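You operate a simulated robot arm through the tools that you are given. There is no shell and no other tool. Be economical: measure what you need, move in short steps, check, and stop when the job is done.

The job below is to be done with a simulated robot arm. You get a single attempt, and the scene is never put back.

## Task
Press the purple-taped cycler hold key two times.
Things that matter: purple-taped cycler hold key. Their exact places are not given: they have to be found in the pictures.

Only the result counts: the job must be done as asked and must still hold three seconds after the hand-in. Knocking over, shifting, dropping, spilling or breaking anything else fails it.

## Robot
A 6-joint arm with a two-finger parallel gripper on a trunk, on a base that drives. Base frame: it is fixed to the floor where the robot stands at the start and does not move with it; the origin is under the middle of the robot, x ahead of it, y to its left, z up. Lengths are in m, angles in degrees, forces in N, time in s.
With the tool pointing down near the work surface it reaches from about 0.46 to 0.92 m from the robot's upright axis, wherever it stands. Its first joint turns from -166.0 to 166.0 degrees. Places, roughly: purple-taped cycler hold key [1.2, 0, 1.1]. Payload 3.43 kg.
The tool frame sits at the grasp point between the pads (the TCP): z along the fingers, y along the line on which they close. The tips reach 0.034 m beyond it. The gripper opens to 0.128 m. The fingers are 0.024 m wide and 0.012 m thick; the gripper's body (0.048 by 0.13 m) begins 0.096 m behind the TCP.
Orientation is that of the tool frame in the base frame, as [roll, pitch, yaw] about the fixed x, y, z axes, in that order (R = Rz(yaw) Ry(pitch) Rx(roll)). With the fingers straight down and closing along the base's y, the tool's x points along the base's -x, its y along +y and its z along -z.

## Interface
- The arm moves only by the tool send_rows. Its argument "steps" is a list of rows, each a list of 3 entries, a list of its own where there are three numbers: the shift along the base's x, y, z in m, then the turn, a rotation vector about the base's x, y, z in degrees, then the opening in per cent of the stroke, from 0 (shut) to 100 (fully open). In form: [[[tx, ty, tz], [wx, wy, wz], gripper], ...]. A call has 1 to 12 rows; each row shifts and turns the commanded pose from where the row before left it. A row lasts 0.2 s, in which the tool goes at most 0.05 m and 8.6 degrees; a call with a longer step from one row to the next is refused whole, and so is a gripper value outside its range. Where a pose cannot be reached the arm comes as near as it can. A force on the tool above 40 N (or 10 N above the force at the start of the call, whichever is more), or a blocked arm, ends the call early, and 0.2 s more pass. The fingers move at their own pace (about 0.153 m/s each) and stop on an object; they squeeze with about 21 N. The grip force told is the motor's: it shows also when the fingers shut on nothing. Time passes only in rows, and 0.2 s behind the last, so rows that do not move let the fingers close. It gives the time, the measured TCP pose, the force on the tool (base axes), the opening and the grip force at its end, in the units of the frame above (readings bear some noise).
- Cameras (640 x 400 px; columns grow to the right, rows downward): "scene" is now at [0.1742, 0.2026, 1.2376]; the picture's right is [-0.19, -0.98, 0.00], its down [-0.16, 0.03, -0.99] and it looks along [0.97, -0.19, -0.16] (base axes); focal length 248 px, centre (320, 200). "wrist" rides on the gripper at [0.076, -0.011, -0.16] in the tool frame; the picture's right is [0.15, 0.99, 0.00], its down [-0.88, 0.13, -0.46] and it looks along [-0.45, 0.07, 0.89] (tool axes); focal length 234 px, centre (320, 200).
- capture(camera): a new picture of that camera. It takes no simulated time.
- drive_base(legs): drives the robot by 1 to 6 legs, each [ahead, left, turn to the left] in m, m and degrees, along the robot's own axes; the way and the turn of a leg run together, so that a leg with both is an arc; at most 1.5 m and 180 degrees a leg. The arm and the cameras ride along, it lands a little off, and it stops where it bumps. It gives what a move gives.
- turn_head(pan, tilt): turns the head with the scene camera to pan (to the left, within 143 degrees either way) and tilt (down, from -29 to 69), counted from straight ahead of the robot. It gives what a move gives.
- probe_pixels(camera, pixels): for up to 12 pixels [column, row] of the newest picture of that camera ("zoom" is the newest enlarged one), the place [x, y, z] in the base frame of the surface seen there, good to about 0.002 m. It takes no simulated time.
- enlarge(camera, box): a new picture of the part [left, top, right, bottom] of that camera's present view, enlarged. It takes no simulated time.
- sign_off(): hands the job in; it is judged then, once.

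Go step by step. Measure first, check grasps and placings, and put right what went wrong. The budget is 80 turns and 60 pictures, counting those below and the enlarged ones. Unless the task says otherwise, let go and move clear before handing in, and close with one line.

The tools are called as a command line: name --argument value ..., lists and objects as JSON in quotes. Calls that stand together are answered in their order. send_rows: Moves the arm, as the interface text tells. Its arguments: {"type":"object","properties":{"steps":{"type":"array","items":{"type":"array"}}},"required":["steps"]} The other tools are called the same way: drive_base (legs) drives the base; turn_head (pan, tilt) turns the head that bears the scene camera; capture (camera) takes a picture; probe_pixels (camera, pixels) gives the place of the surface under pixels of a picture; enlarge (camera, box) takes an enlarged picture of a part of a camera's view; sign_off () hands the job in.

At the start:

```text
time: 0.0
position: [0.7857, 0.0593, 0.9999]
tcp_rot: [-179.9, 0.0, 180.0]
force: [0.6, 0.0, 0.0]
grip_width: 0.1281
grip_force: 0.0
robot x, y, heading: [-0.0027, 0.0019, -0.1]
head pan, tilt: [-10.9, 9.4]
```

scene: 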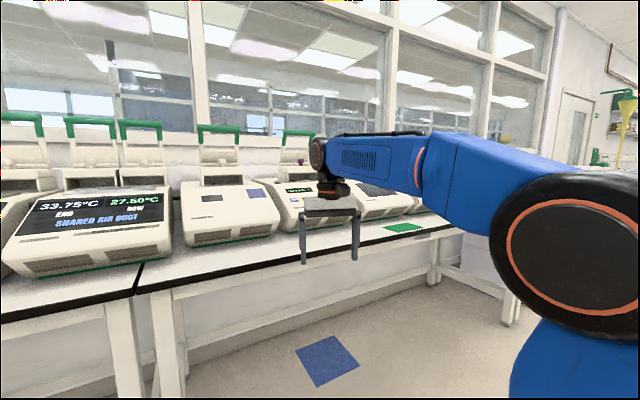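
wrist: 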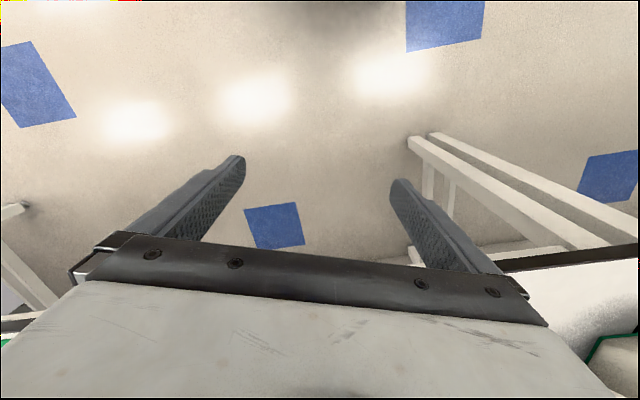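

The scene picture shows a row of cyclers on the bench, with a tiny purple spot near (300,160), and the arm hides part of it. I'll enlarge the area to find the purple tape.

enlarge --camera "scene" --box '[170, 120, 430, 260]'

enlarge --camera "scene" --box '[0, 100, 180, 290]'

```text
2.46 times, centred on (300, 190) of scene
```

zoom: 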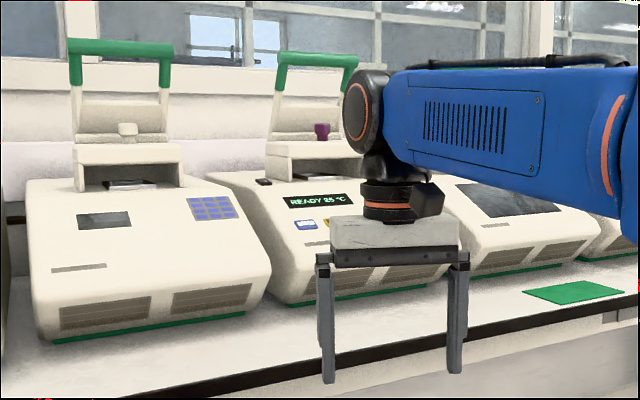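

```text
2.11 times, centred on (90, 195) of scene
```

zoom: 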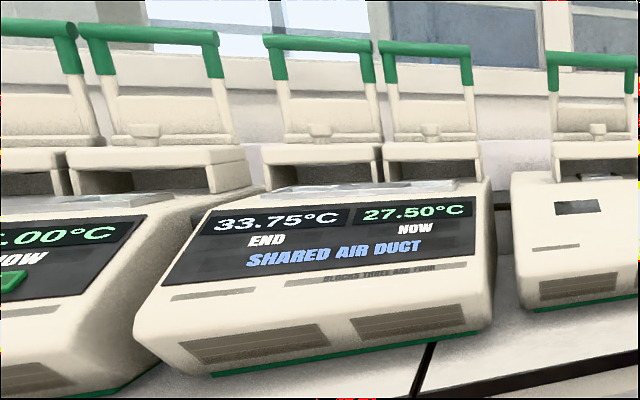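

The READY 25 °C cycler in the middle has a purple knob on its lid and keys on its panel, and the gripper hides some of the keys. I'll raise the arm and look again.

send_rows --steps '[[[0, 0, 0.05], [0, 0, 0], 100], [[0, 0, 0.05], [0, 0, 0], 100], [[0, 0, 0.05], [0, 0, 0], 100], [[0, 0, 0.05], [0, 0, 0], 100], [[0, 0, 0.05], [0, 0, 0], 0], [[0, 0, 0.05], [0, 0, 0], 0], [[0, 0, 0.05], [0, 0, 0], 0], [[0, 0, 0.03], [0, 0, 0], 0], [[0, 0, 0], [0, 0, 0], 0]]'

enlarge --camera "scene" --box '[230, 130, 430, 255]'

capture --camera "wrist"

```text
time: 2.0
position: [0.7753, 0.0556, 1.1648]
tcp_rot: [179.9, 0.3, 180.0]
force: [-0.1, 0.3, -0.3]
grip_width: 0.0
grip_force: 20.9
out of reach, approached as far as the arm can: row 4, 5, 6, 7, 8
robot x, y, heading: [-0.0023, 0.0018, 0.1]
head pan, tilt: [-10.9, 9.4]
```

```text
3.20 times, centred on (330, 192) of scene
```

zoom: 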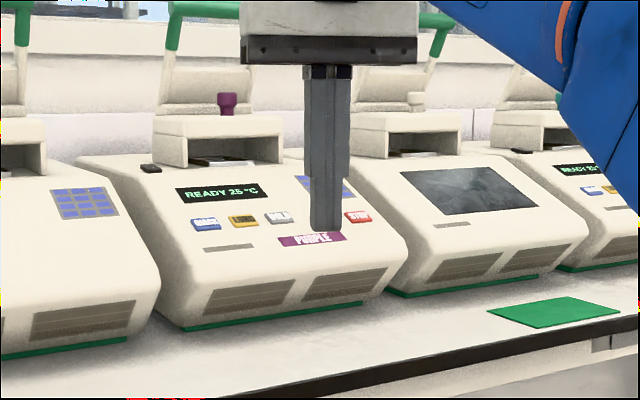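

```text
54 pictures are left
```

wrist: 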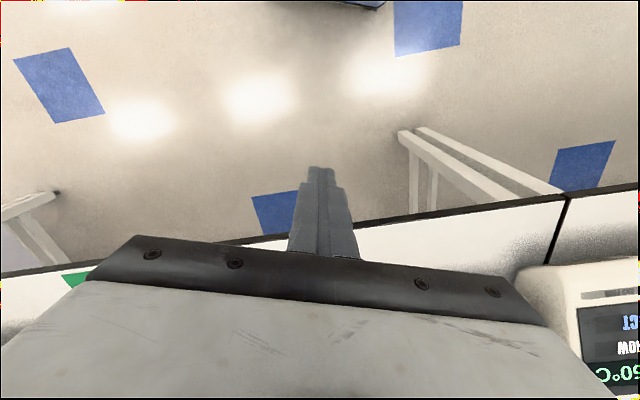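

The taped "PURPLE" cycler is visible, with its keys at about zoom (205..357, 217). I'll zoom closer to read them, and probe.

enlarge --camera "scene" --box '[280, 180, 354, 226]'

```text
8.65 times, centred on (317, 203) of scene
```

zoom: 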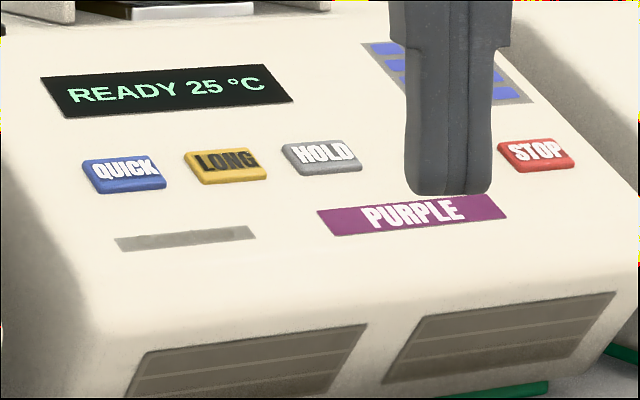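

HOLD is the grey key at zoom (321,153). I'll probe it, its edges, the neighbouring keys and the panel to get the tilt.

probe_pixels --camera "zoom" --pixels '[[321, 152], [298, 147], [345, 160], [330, 140], [320, 170], [228, 160], [123, 170], [538, 153], [320, 125], [300, 195], [100, 140], [300, 255]]'

```text
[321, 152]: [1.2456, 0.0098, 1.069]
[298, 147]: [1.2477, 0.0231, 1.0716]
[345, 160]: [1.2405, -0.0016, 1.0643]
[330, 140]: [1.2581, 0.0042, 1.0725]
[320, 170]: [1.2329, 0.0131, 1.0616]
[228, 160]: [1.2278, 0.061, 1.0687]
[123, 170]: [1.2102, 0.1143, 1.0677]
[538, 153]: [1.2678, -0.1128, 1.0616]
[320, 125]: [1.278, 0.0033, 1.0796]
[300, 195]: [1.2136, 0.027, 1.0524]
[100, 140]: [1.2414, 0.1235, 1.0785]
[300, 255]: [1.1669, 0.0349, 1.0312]
```

The HOLD key is centred near (1.246, 0.010, 1.069), and the panel tilts about 23° towards the front, with a slight yaw. It's about 0.4 m too far, so I'll check the bench edge and floor before driving.

capture --camera "scene"

turn_head --pan 0 --tilt 50

capture --camera "scene"

```text
52 pictures are left
```

scene: 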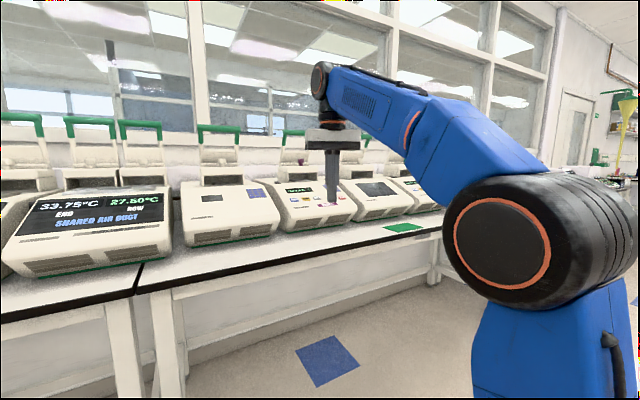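

```text
time: 3.1
position: [0.774, 0.0561, 1.1655]
tcp_rot: [179.9, 0.3, 179.9]
force: [0.6, 0.3, 0.5]
grip_width: 0.0
grip_force: 21.0
robot x, y, heading: [0.0007, -0.0005, 0.0]
head pan, tilt: [0.0, 50.0]
```

```text
51 pictures are left
```

scene: 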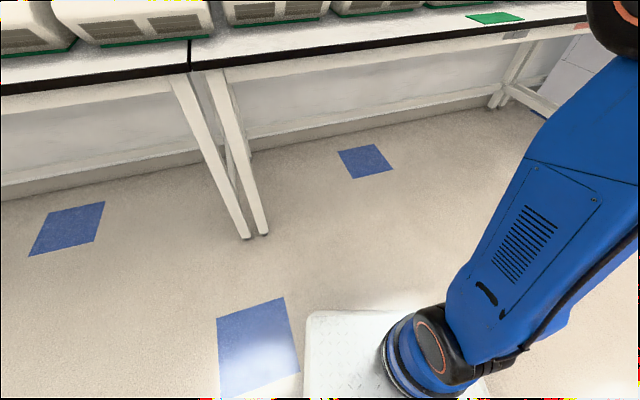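

probe_pixels --camera "scene" --pixels '[[250, 62], [420, 38], [540, 20], [248, 238], [265, 234], [325, 312], [420, 300], [193, 72], [500, 100], [305, 390]]'

```text
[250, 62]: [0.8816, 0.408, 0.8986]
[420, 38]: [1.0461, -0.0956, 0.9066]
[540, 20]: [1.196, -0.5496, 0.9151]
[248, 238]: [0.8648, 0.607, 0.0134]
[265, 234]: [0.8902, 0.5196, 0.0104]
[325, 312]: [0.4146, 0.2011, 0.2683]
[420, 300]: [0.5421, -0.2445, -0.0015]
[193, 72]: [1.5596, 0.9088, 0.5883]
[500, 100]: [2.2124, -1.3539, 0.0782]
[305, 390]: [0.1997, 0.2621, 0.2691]
```

The base is low (0.27 m) and fits under the bench, whose edge is at x≈1.0; the legs at y≈0.55 are clear of it. I'll drive 0.45 m ahead, keeping the fingertips at z≈1.13, which is above the panel.

drive_base --legs '[[0.3, 0, 0], [0.14, 0, 0]]'

turn_head --pan -10 --tilt 18

capture --camera "scene"

```text
time: 6.0
position: [1.2149, 0.0558, 1.1642]
tcp_rot: [179.9, 0.3, -180.0]
force: [-0.2, 0.3, 0.2]
grip_width: 0.0
grip_force: 21.6
robot x, y, heading: [0.4369, -0.001, 0.0]
head pan, tilt: [0.0, 50.0]
```

```text
time: 7.0
position: [1.2151, 0.0568, 1.1652]
tcp_rot: [180.0, 0.2, -180.0]
force: [-0.1, -0.2, 0.9]
grip_width: 0.0001
grip_force: 21.0
robot x, y, heading: [0.4392, 0.0032, -0.2]
head pan, tilt: [-10.0, 18.0]
```

```text
50 pictures are left
```

scene: 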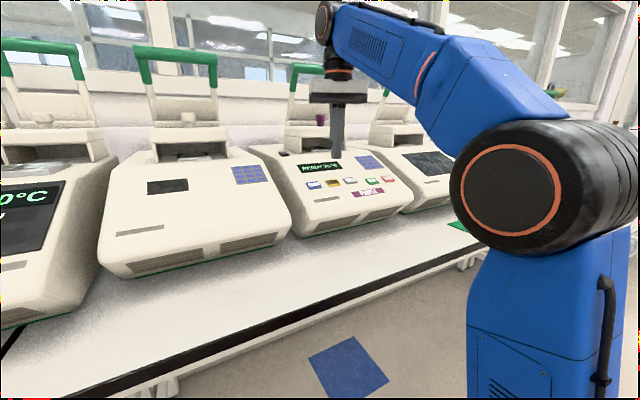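

The robot is in place and the keys are now clear at (314..388, 182). I'll enlarge and re-measure.

enlarge --camera "scene" --box '[290, 140, 410, 215]'

```text
5.33 times, centred on (350, 178) of scene
```

zoom: 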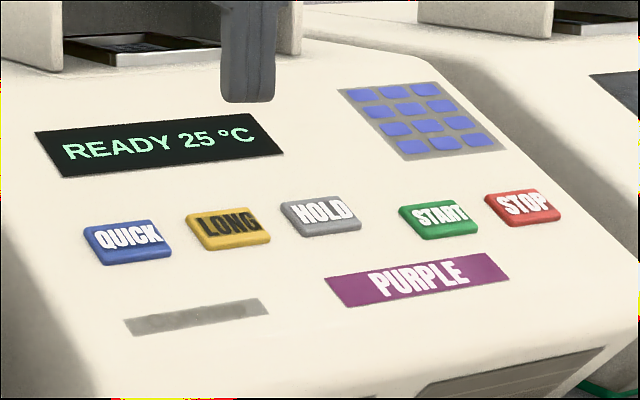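

probe_pixels --camera "zoom" --pixels '[[320, 212], [284, 204], [340, 197], [358, 222], [302, 229], [230, 226], [440, 216], [300, 180], [320, 255], [128, 239], [524, 204]]'

```text
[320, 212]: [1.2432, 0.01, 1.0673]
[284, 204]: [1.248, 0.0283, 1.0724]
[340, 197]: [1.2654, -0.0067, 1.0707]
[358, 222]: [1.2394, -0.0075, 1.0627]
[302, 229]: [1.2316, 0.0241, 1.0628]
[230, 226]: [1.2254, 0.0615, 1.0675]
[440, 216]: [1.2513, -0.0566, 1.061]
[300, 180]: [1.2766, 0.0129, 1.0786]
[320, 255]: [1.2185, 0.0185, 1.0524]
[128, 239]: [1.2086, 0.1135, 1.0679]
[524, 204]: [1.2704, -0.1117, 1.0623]
```

The HOLD centre is about (1.245, 0.010, 1.068), with panel normal about (-0.41, -0.13, 0.90). I'll tilt the closed fingers onto that normal and hover about 3 cm off the key.

send_rows --steps '[[[0, -0.014, 0], [1.9, -5.9, 0], 0], [[0, -0.014, 0], [1.9, -5.9, 0], 0], [[0, -0.014, 0], [1.9, -5.9, 0], 0], [[0.003, -0.014, 0], [1.9, -5.9, 0], 0], [[0, 0, -0.02], [0, 0, 0], 0], [[0, 0, -0.02], [0, 0, 0], 0], [[0, 0, 0], [0, 0, 0], 0]]'

enlarge --camera "scene" --box '[290, 140, 410, 215]'

capture --camera "wrist"

```text
time: 8.6
position: [1.2177, -0.0003, 1.1251]
tcp_rot: [171.8, 23.8, 178.3]
force: [-0.4, 0.5, 0.1]
grip_width: 0.0001
grip_force: 21.2
robot x, y, heading: [0.441, -0.0007, -0.1]
head pan, tilt: [-10.0, 18.0]
```

```text
5.33 times, centred on (350, 178) of scene
```

zoom: 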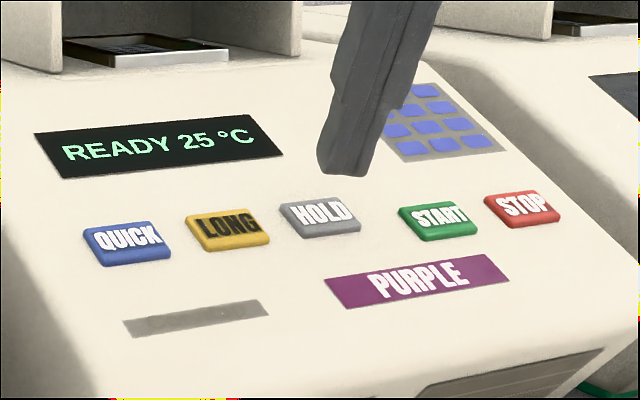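

```text
47 pictures are left
```

wrist: 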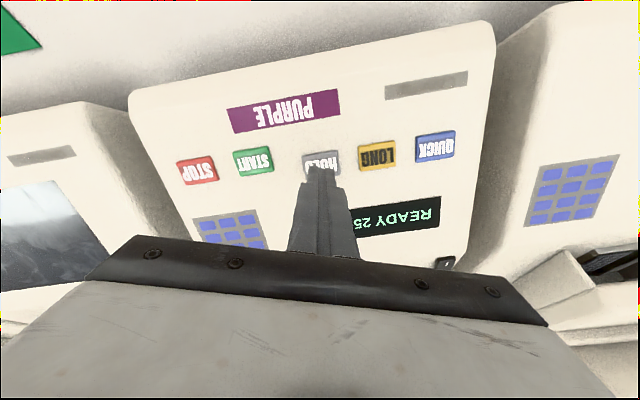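

The fingertip is over HOLD, about 3 cm off along the normal, and the display reads READY 25 °C. I'll approach 26 mm, then go gently in 2 mm steps and watch the force.

send_rows --steps '[[[0.005, 0.0018, -0.0108], [0, 0, 0], 0], [[0.005, 0.0018, -0.0108], [0, 0, 0], 0], [[0.0008, 0.0003, -0.0018], [0, 0, 0], 0], [[0, 0, 0], [0, 0, 0], 0]]'

enlarge --camera "scene" --box '[290, 140, 410, 215]'

```text
time: 9.6
position: [1.2288, 0.0041, 1.1012]
tcp_rot: [171.7, 23.8, 178.1]
force: [-0.9, -0.1, 0.1]
grip_width: 0.0001
grip_force: 21.5
robot x, y, heading: [0.4364, -0.0025, -0.0]
head pan, tilt: [-10.0, 18.0]
```

```text
5.33 times, centred on (350, 178) of scene
```

zoom: 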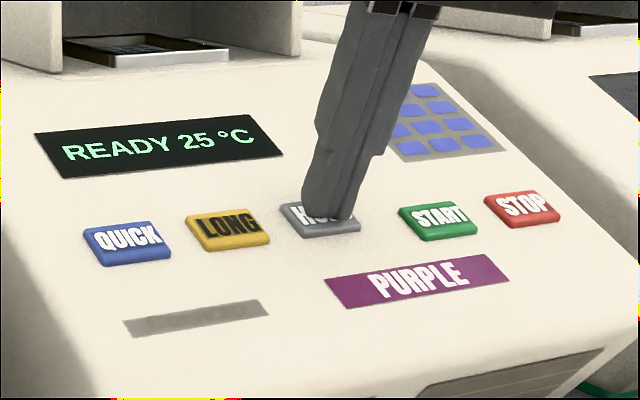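

The tip is just above HOLD, well centred, and there's no contact force yet. I'll press in 1.5 mm steps.

send_rows --steps '[[[0.0006, 0.0002, -0.00135], [0, 0, 0], 0], [[0.0006, 0.0002, -0.00135], [0, 0, 0], 0], [[0.0006, 0.0002, -0.00135], [0, 0, 0], 0], [[0, 0, 0], [0, 0, 0], 0]]'

enlarge --camera "scene" --box '[290, 140, 410, 215]'

```text
time: 10.6
position: [1.2302, 0.0045, 1.0969]
tcp_rot: [171.8, 23.9, 178.3]
force: [-2.7, 1.2, 8.4]
grip_width: 0.0001
grip_force: 21.5
robot x, y, heading: [0.4372, -0.0004, -0.3]
head pan, tilt: [-10.0, 18.0]
```

```text
5.33 times, centred on (350, 178) of scene
```

zoom: 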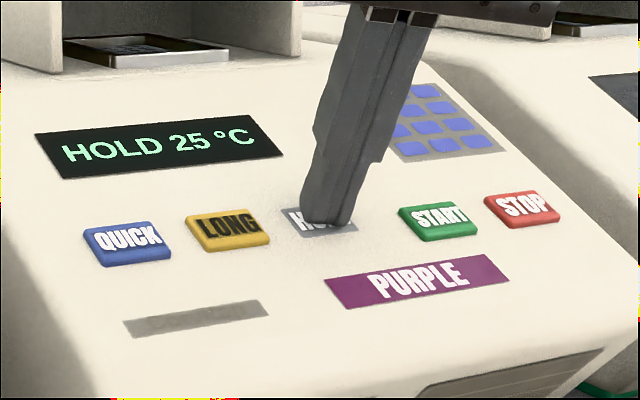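

The display changed to "HOLD 25 °C", so the first press registered at about 9 N. I'll lift off fully and check.

send_rows --steps '[[[-0.0018, -0.0006, 0.004], [0, 0, 0], 0], [[-0.004, -0.0014, 0.009], [0, 0, 0], 0], [[0, 0, 0], [0, 0, 0], 0], [[0, 0, 0], [0, 0, 0], 0]]'

enlarge --camera "scene" --box '[290, 140, 410, 215]'

```text
time: 11.6
position: [1.2254, 0.0025, 1.1097]
tcp_rot: [171.8, 23.7, 178.3]
force: [0.2, 0.0, 0.0]
grip_width: 0.0001
grip_force: 21.3
robot x, y, heading: [0.4414, -0.0002, 0.0]
head pan, tilt: [-10.0, 18.0]
```

```text
5.33 times, centred on (350, 178) of scene
```

zoom: 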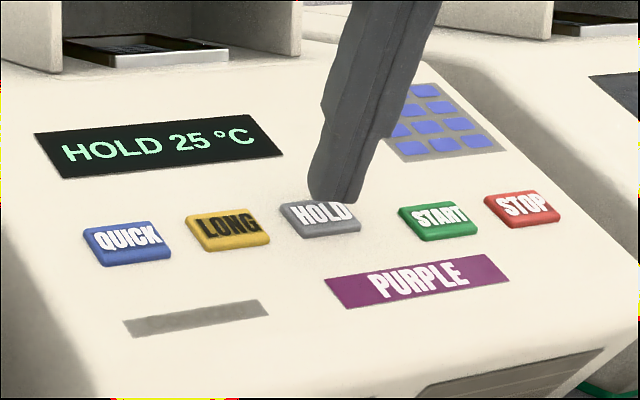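

The key has come back up and the display still reads HOLD. Now I'll make the second press along the same path.

send_rows --steps '[[[0.004, 0.0014, -0.009], [0, 0, 0], 0], [[0.0006, 0.0002, -0.00135], [0, 0, 0], 0], [[0.0006, 0.0002, -0.00135], [0, 0, 0], 0], [[0.0006, 0.0002, -0.00135], [0, 0, 0], 0], [[0, 0, 0], [0, 0, 0], 0]]'

enlarge --camera "scene" --box '[290, 140, 410, 215]'

```text
time: 12.8
position: [1.2307, 0.0046, 1.0969]
tcp_rot: [171.8, 23.9, 178.3]
force: [-1.5, -2.2, 8.6]
grip_width: 0.0003
grip_force: 20.4
robot x, y, heading: [0.4413, 0.0018, -0.0]
head pan, tilt: [-10.0, 18.0]
```

```text
5.33 times, centred on (350, 178) of scene
```

zoom: 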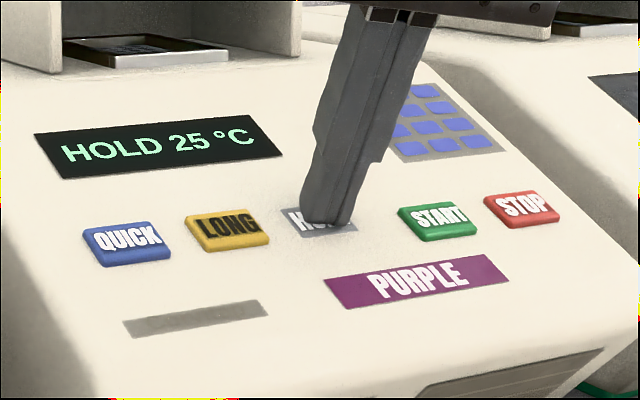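

The second press reached the same depth (z 1.0969) and force (8.6 N), and the key is visibly down. The display only shows the selected mode, so it still reads HOLD. I'll retract well clear and check.

send_rows --steps '[[[-0.0018, -0.0006, 0.004], [0, 0, 0], 0], [[-0.004, -0.0014, 0.009], [0, 0, 0], 0], [[-0.01, -0.003, 0.022], [0, 0, 0], 0], [[-0.01, -0.003, 0.022], [0, 0, 0], 0], [[0, 0, 0], [0, 0, 0], 0]]'

enlarge --camera "scene" --box '[290, 140, 410, 215]'

```text
time: 14.0
position: [1.2057, -0.0036, 1.155]
tcp_rot: [171.8, 23.8, 178.2]
force: [0.0, 0.3, 0.0]
grip_width: 0.0002
grip_force: 21.1
robot x, y, heading: [0.4422, -0.0013, -0.5]
head pan, tilt: [-10.0, 18.0]
```

```text
5.33 times, centred on (350, 178) of scene
```

zoom: 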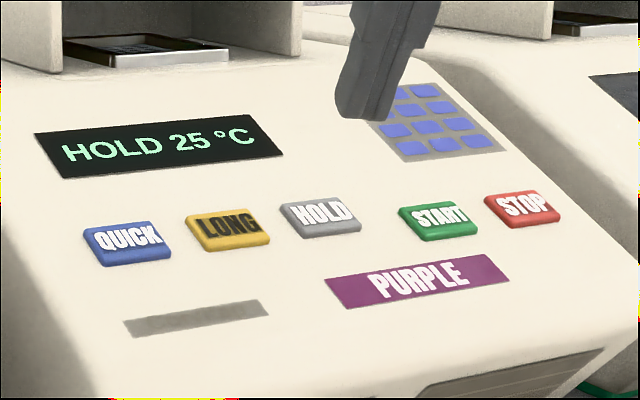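

The key is released, the arm is clear of the panel, and the display still reads HOLD after two full presses. I'll hand in now.

sign_off

```text
The job is handed in.
```

I pressed the HOLD key on the purple-taped cycler twice, fully releasing it after each press, and the arm is clear. The display changed to "HOLD 25 °C" on the first press and didn't change on the second, so the second rests on the same depth and force (about 9 N) and the key visibly going down.
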